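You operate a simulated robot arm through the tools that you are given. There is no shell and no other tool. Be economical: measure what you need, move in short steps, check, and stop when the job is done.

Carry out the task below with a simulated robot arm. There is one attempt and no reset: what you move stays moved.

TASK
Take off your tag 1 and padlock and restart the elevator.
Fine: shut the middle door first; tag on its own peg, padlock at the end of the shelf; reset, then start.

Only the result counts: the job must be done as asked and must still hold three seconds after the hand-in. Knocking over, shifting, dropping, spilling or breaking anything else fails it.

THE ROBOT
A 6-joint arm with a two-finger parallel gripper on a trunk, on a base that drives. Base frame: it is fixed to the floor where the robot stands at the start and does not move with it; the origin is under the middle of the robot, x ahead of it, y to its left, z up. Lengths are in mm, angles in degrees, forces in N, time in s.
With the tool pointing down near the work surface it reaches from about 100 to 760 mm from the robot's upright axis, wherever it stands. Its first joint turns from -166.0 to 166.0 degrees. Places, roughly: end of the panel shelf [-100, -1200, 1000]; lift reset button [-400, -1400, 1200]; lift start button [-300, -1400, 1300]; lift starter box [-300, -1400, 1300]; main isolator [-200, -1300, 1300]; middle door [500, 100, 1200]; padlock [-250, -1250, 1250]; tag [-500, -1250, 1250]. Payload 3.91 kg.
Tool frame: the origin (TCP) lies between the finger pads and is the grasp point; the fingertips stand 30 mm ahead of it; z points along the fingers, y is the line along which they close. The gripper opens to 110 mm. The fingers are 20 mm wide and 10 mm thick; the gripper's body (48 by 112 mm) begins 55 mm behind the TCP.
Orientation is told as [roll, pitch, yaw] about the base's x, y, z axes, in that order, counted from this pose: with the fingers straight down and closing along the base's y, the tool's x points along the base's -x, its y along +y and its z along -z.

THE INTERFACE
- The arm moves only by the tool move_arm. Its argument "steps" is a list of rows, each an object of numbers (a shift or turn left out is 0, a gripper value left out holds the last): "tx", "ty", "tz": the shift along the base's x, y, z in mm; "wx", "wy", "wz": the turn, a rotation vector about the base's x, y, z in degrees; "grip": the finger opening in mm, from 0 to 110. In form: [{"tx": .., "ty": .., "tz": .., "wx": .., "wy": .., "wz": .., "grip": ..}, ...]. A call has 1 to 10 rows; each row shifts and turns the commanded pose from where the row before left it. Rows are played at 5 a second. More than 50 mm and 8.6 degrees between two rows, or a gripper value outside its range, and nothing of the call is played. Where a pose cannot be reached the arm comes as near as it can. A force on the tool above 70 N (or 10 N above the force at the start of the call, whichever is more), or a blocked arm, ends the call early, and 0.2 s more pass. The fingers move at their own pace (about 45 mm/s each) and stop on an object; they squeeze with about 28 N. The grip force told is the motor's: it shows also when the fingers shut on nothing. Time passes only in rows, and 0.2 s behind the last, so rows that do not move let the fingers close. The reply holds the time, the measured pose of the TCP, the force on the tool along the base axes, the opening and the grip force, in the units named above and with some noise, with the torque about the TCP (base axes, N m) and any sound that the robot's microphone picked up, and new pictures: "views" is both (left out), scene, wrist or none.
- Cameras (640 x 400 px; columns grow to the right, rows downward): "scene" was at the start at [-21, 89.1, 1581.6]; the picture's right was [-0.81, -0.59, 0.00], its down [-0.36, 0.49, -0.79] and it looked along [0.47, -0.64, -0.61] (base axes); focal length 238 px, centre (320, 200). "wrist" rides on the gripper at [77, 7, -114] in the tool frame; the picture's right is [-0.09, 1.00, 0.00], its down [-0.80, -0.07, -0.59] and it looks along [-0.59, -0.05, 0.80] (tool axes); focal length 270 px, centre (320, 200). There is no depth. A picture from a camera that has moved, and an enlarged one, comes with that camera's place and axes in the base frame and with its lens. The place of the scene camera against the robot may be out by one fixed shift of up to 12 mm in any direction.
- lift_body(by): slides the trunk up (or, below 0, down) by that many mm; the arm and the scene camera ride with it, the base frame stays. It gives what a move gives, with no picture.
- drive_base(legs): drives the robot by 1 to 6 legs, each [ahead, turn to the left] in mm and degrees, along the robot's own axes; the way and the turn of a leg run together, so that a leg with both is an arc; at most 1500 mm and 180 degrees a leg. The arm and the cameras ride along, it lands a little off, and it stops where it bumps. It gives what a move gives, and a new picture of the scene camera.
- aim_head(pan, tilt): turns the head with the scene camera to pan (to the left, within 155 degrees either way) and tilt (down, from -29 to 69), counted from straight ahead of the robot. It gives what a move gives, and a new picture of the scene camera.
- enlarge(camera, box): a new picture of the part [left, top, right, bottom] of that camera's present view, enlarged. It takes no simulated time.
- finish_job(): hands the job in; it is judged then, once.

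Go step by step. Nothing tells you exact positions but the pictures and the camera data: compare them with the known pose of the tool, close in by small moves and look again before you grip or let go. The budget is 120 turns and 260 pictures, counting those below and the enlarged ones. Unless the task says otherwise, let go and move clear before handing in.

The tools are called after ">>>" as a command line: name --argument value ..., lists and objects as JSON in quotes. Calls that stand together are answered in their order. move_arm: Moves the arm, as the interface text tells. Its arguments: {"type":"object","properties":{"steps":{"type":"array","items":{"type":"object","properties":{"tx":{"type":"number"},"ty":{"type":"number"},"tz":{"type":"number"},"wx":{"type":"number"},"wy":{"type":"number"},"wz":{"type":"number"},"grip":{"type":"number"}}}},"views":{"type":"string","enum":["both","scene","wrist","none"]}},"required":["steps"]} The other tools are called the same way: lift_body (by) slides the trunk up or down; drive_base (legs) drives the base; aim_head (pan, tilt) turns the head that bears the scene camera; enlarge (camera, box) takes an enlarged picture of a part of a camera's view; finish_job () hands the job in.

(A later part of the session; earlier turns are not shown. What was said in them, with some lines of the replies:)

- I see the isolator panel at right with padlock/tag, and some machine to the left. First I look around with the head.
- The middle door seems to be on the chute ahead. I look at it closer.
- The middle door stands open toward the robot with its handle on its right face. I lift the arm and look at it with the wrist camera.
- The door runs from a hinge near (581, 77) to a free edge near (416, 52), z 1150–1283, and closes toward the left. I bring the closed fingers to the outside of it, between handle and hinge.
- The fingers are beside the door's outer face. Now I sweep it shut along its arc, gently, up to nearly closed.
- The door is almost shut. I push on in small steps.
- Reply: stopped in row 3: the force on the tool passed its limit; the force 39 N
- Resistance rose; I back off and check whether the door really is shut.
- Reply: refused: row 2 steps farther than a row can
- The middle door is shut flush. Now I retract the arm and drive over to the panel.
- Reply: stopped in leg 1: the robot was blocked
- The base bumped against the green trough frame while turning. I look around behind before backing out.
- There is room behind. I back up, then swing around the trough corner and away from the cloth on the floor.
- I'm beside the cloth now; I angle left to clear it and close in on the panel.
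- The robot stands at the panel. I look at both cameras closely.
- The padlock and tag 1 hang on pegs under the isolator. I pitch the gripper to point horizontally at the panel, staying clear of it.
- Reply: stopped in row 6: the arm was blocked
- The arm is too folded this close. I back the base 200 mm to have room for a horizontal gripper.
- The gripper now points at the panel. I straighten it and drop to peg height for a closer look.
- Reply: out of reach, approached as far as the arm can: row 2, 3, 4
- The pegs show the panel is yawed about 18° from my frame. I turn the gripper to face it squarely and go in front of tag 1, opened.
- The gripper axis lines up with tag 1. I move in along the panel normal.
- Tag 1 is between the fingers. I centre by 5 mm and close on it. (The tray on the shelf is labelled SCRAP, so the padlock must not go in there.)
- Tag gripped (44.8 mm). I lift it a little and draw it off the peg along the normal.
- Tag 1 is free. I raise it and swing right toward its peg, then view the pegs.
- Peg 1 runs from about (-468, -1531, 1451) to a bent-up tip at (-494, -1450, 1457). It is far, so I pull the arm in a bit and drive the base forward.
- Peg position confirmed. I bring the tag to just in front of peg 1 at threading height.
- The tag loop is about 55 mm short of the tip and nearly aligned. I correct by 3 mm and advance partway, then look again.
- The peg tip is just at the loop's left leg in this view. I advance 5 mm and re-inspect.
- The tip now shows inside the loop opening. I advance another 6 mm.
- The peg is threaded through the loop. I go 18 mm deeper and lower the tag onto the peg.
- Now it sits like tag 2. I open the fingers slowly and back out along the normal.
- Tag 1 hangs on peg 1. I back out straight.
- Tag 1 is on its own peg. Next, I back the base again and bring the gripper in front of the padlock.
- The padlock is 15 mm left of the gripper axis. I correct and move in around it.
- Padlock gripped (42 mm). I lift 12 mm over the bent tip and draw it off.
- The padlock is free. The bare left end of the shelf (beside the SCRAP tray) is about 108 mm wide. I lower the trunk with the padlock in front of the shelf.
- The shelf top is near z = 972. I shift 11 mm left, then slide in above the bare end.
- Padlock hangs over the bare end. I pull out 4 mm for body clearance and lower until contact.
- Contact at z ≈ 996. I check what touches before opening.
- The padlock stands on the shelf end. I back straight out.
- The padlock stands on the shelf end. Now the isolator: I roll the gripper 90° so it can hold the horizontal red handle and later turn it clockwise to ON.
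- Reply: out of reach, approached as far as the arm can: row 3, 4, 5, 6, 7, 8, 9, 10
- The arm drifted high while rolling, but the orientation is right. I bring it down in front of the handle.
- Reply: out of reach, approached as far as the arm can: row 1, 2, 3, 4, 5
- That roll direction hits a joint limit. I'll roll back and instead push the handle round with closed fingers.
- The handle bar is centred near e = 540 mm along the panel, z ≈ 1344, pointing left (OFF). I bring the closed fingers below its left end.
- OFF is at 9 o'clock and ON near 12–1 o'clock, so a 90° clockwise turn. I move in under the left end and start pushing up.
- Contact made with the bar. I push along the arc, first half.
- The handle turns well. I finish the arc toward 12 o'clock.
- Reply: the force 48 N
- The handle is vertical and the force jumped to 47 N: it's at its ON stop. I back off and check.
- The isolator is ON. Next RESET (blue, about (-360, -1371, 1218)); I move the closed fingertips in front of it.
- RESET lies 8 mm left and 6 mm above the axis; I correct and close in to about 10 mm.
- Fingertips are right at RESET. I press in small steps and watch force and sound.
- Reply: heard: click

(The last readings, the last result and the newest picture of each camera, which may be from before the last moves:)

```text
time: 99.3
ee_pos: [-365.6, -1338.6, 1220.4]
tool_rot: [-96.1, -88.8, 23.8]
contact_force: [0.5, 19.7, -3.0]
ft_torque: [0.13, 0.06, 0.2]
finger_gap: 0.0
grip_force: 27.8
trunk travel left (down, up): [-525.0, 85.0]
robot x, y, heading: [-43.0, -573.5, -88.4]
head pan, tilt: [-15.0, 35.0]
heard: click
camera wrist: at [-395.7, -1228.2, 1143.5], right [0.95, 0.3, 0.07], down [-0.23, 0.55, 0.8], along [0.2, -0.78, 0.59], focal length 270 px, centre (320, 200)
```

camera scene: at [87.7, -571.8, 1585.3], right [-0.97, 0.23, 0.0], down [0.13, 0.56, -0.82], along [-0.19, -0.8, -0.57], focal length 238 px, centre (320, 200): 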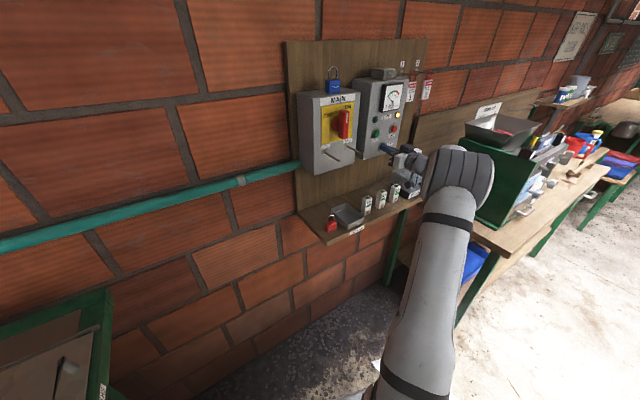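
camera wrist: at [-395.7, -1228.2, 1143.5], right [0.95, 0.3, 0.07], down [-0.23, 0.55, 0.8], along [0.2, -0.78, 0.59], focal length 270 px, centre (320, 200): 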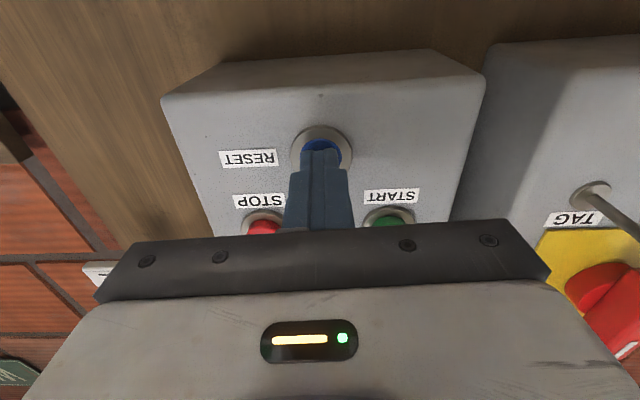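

RESET clicked. I back off and move in front of START (42 mm left, 63 mm up).

>>> move_arm --steps '[{"tx": -6.2, "ty": 19}, {"tx": -9.3, "ty": 28.5}, {"tx": 20.5, "ty": 5.2, "tz": 31.5}, {"tx": 20.5, "ty": 5.2, "tz": 31.5}, {}]' --views "wrist"

>>> enlarge --camera "scene" --box '[350, 70, 430, 150]'

```text
time: 100.5
ee_pos: [-340.0, -1282.9, 1282.1]
tool_rot: [-91.7, -88.8, 19.2]
contact_force: [0.3, -0.1, 0.8]
ft_torque: [0.0, -0.01, -0.03]
finger_gap: 0.0
grip_force: 27.7
trunk travel left (down, up): [-525.0, 85.0]
robot x, y, heading: [-49.4, -571.9, -88.4]
head pan, tilt: [-15.0, 35.0]
camera wrist: at [-369.0, -1172.4, 1204.4], right [0.95, 0.3, 0.07], down [-0.23, 0.55, 0.8], along [0.2, -0.78, 0.59], focal length 270 px, centre (320, 200)
```

wrist: 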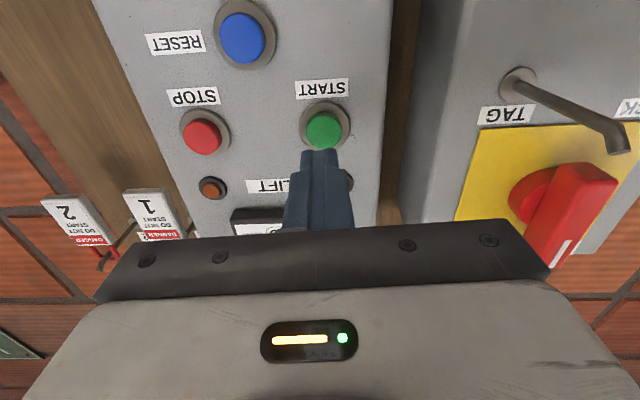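

```text
5.00 times, centred on (390, 110) of scene
camera zoom: at [87.5, -571.3, 1585.3], right [-0.97, 0.23, 0.0], down [0.13, 0.56, -0.82], along [-0.19, -0.8, -0.57], focal length 1192 px, centre (-30, 650)
```

zoom: 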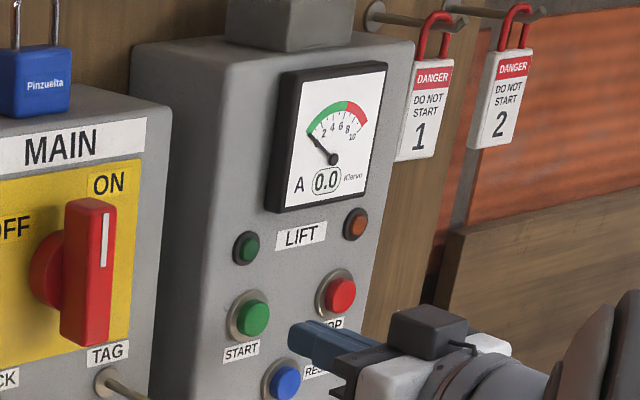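

The trip lamp went out, so the reset worked. START is on the axis; I press it.

>>> move_arm --steps '[{"tx": 6.8, "ty": -17.1}, {"tx": 5.2, "ty": -16.1}, {"tx": 1.8, "ty": -5.7}, {"tx": 0.9, "ty": -2.9}, {"tx": 0.9, "ty": -2.9}, {}]' --views "wrist"

>>> enlarge --camera "scene" --box '[350, 70, 430, 150]'

```text
time: 101.9
ee_pos: [-326.1, -1325.6, 1283.3]
tool_rot: [-95.3, -88.8, 22.8]
contact_force: [-0.4, 26.1, -10.0]
ft_torque: [0.35, 0.15, 0.28]
finger_gap: 0.0
grip_force: 28.4
trunk travel left (down, up): [-525.0, 85.0]
robot x, y, heading: [-42.4, -568.7, -88.5]
head pan, tilt: [-15.0, 35.0]
heard: click
camera wrist: at [-354.8, -1214.6, 1205.4], right [0.95, 0.3, 0.07], down [-0.23, 0.55, 0.8], along [0.2, -0.78, 0.59], focal length 270 px, centre (320, 200)
```

wrist: 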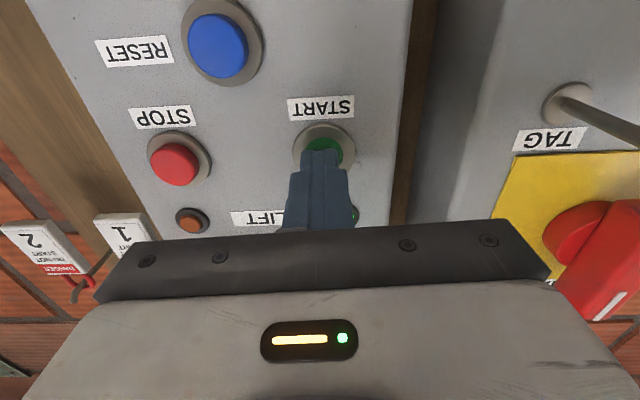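

```text
5.00 times, centred on (390, 110) of scene
camera zoom: at [87.1, -567.1, 1585.2], right [-0.97, 0.23, 0.0], down [0.13, 0.56, -0.82], along [-0.19, -0.8, -0.57], focal length 1192 px, centre (-30, 650)
```

zoom: 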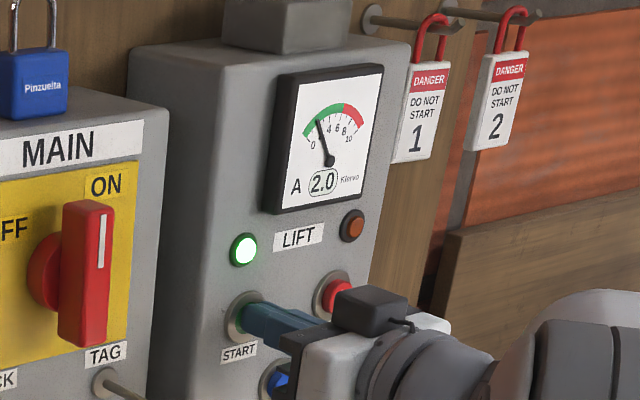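

The lift is running: green lamp lit, ammeter at 2.0 A. I back straight out and do a final check.

>>> move_arm --steps '[{"tx": -6.2, "ty": 19}, {"tx": -9.3, "ty": 28.5}, {"tx": -12, "ty": 38}, {"tx": -12, "ty": 38}, {"ty": 40}, {}, {}]'

>>> enlarge --camera "scene" --box '[280, 50, 460, 250]'

>>> aim_head --pan 75 --tilt 25

```text
time: 103.5
ee_pos: [-362.0, -1167.0, 1282.8]
tool_rot: [-93.0, -88.8, 20.6]
contact_force: [0.5, 0.3, -0.8]
ft_torque: [-0.01, 0.02, 0.01]
finger_gap: 0.0
grip_force: 28.2
trunk travel left (down, up): [-525.0, 85.0]
robot x, y, heading: [-47.5, -571.8, -88.5]
head pan, tilt: [-15.0, 35.0]
camera scene: at [87.7, -571.0, 1585.3], right [-0.97, 0.23, 0.0], down [0.13, 0.56, -0.82], along [-0.19, -0.8, -0.57], focal length 238 px, centre (320, 200)
camera wrist: at [-391.2, -1055.7, 1205.6], right [0.95, 0.3, 0.07], down [-0.23, 0.55, 0.8], along [0.21, -0.78, 0.59], focal length 270 px, centre (320, 200)
```

scene: 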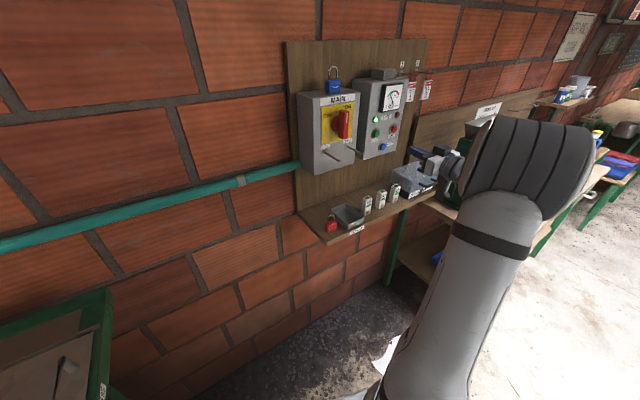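
wrist: 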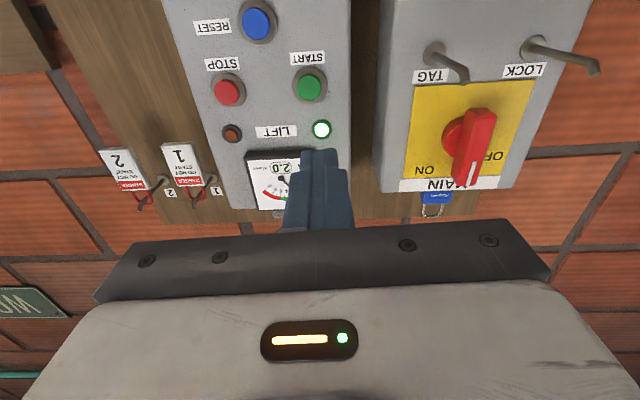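

```text
2.00 times, centred on (370, 150) of scene
camera zoom: at [87.7, -571.0, 1585.3], right [-0.97, 0.23, 0.0], down [0.13, 0.56, -0.82], along [-0.19, -0.8, -0.57], focal length 477 px, centre (220, 300)
```

zoom: 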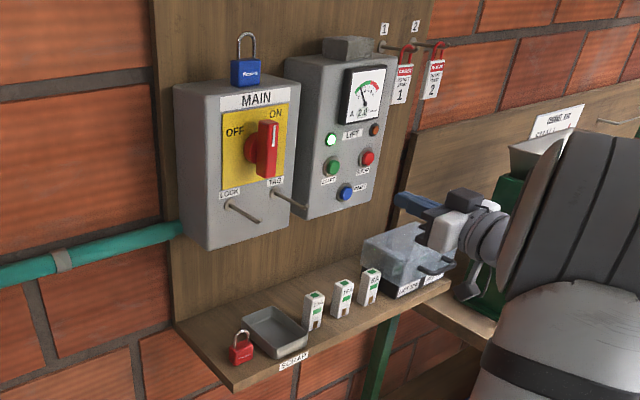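

```text
time: 105.2
ee_pos: [-360.9, -1165.5, 1283.0]
tool_rot: [-93.0, -88.8, 20.6]
contact_force: [-0.1, 0.6, 1.1]
ft_torque: [-0.01, -0.01, 0.0]
finger_gap: 0.0
grip_force: 27.9
trunk travel left (down, up): [-525.0, 85.0]
robot x, y, heading: [-46.9, -569.1, -88.6]
head pan, tilt: [75.0, 25.0]
camera scene: at [197.9, -507.1, 1601.1], right [-0.23, -0.97, 0.0], down [-0.41, 0.1, -0.91], along [0.88, -0.21, -0.42], focal length 238 px, centre (320, 200)
```

scene: 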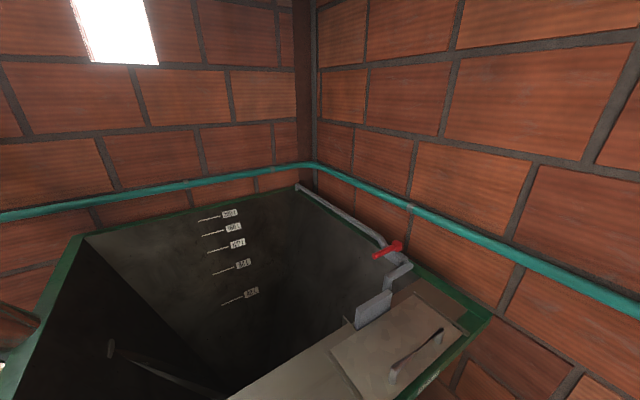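

>>> aim_head --pan 115 --tilt 20

```text
time: 106.2
ee_pos: [-361.3, -1166.4, 1283.8]
tool_rot: [-93.0, -88.8, 20.6]
contact_force: [-0.2, 0.0, -0.5]
ft_torque: [0.0, 0.0, -0.02]
finger_gap: 0.1
grip_force: 27.8
trunk travel left (down, up): [-525.0, 85.0]
robot x, y, heading: [-46.3, -570.0, -88.6]
head pan, tilt: [115.0, 20.0]
camera scene: at [191.8, -444.0, 1609.2], right [0.44, -0.9, 0.0], down [-0.31, -0.15, -0.94], along [0.84, 0.42, -0.34], focal length 238 px, centre (320, 200)
```

scene: 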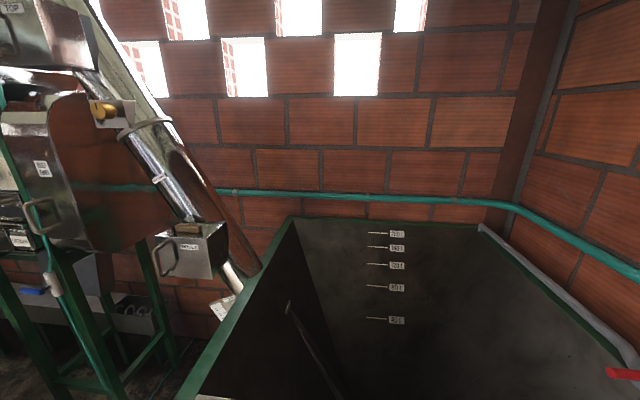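

The middle door is still shut, tag 1 hangs on peg 1, the padlock stands on the shelf end, and the lift is running. I hand the job in.

>>> finish_job

```text
The job is handed in.
```

The elevator is running again: the green lamp is lit and the ammeter reads 2.0 A. I shut the middle door first. Tag 1 now hangs on its own peg, and the padlock stands at the bare left end of the shelf beside the SCRAP tray. I turned the main isolator to ON, then pressed reset and start.

While turning at the start, the base bumped the green trough frame and stopped. I saw nothing displaced afterwards, but I did not measure it.
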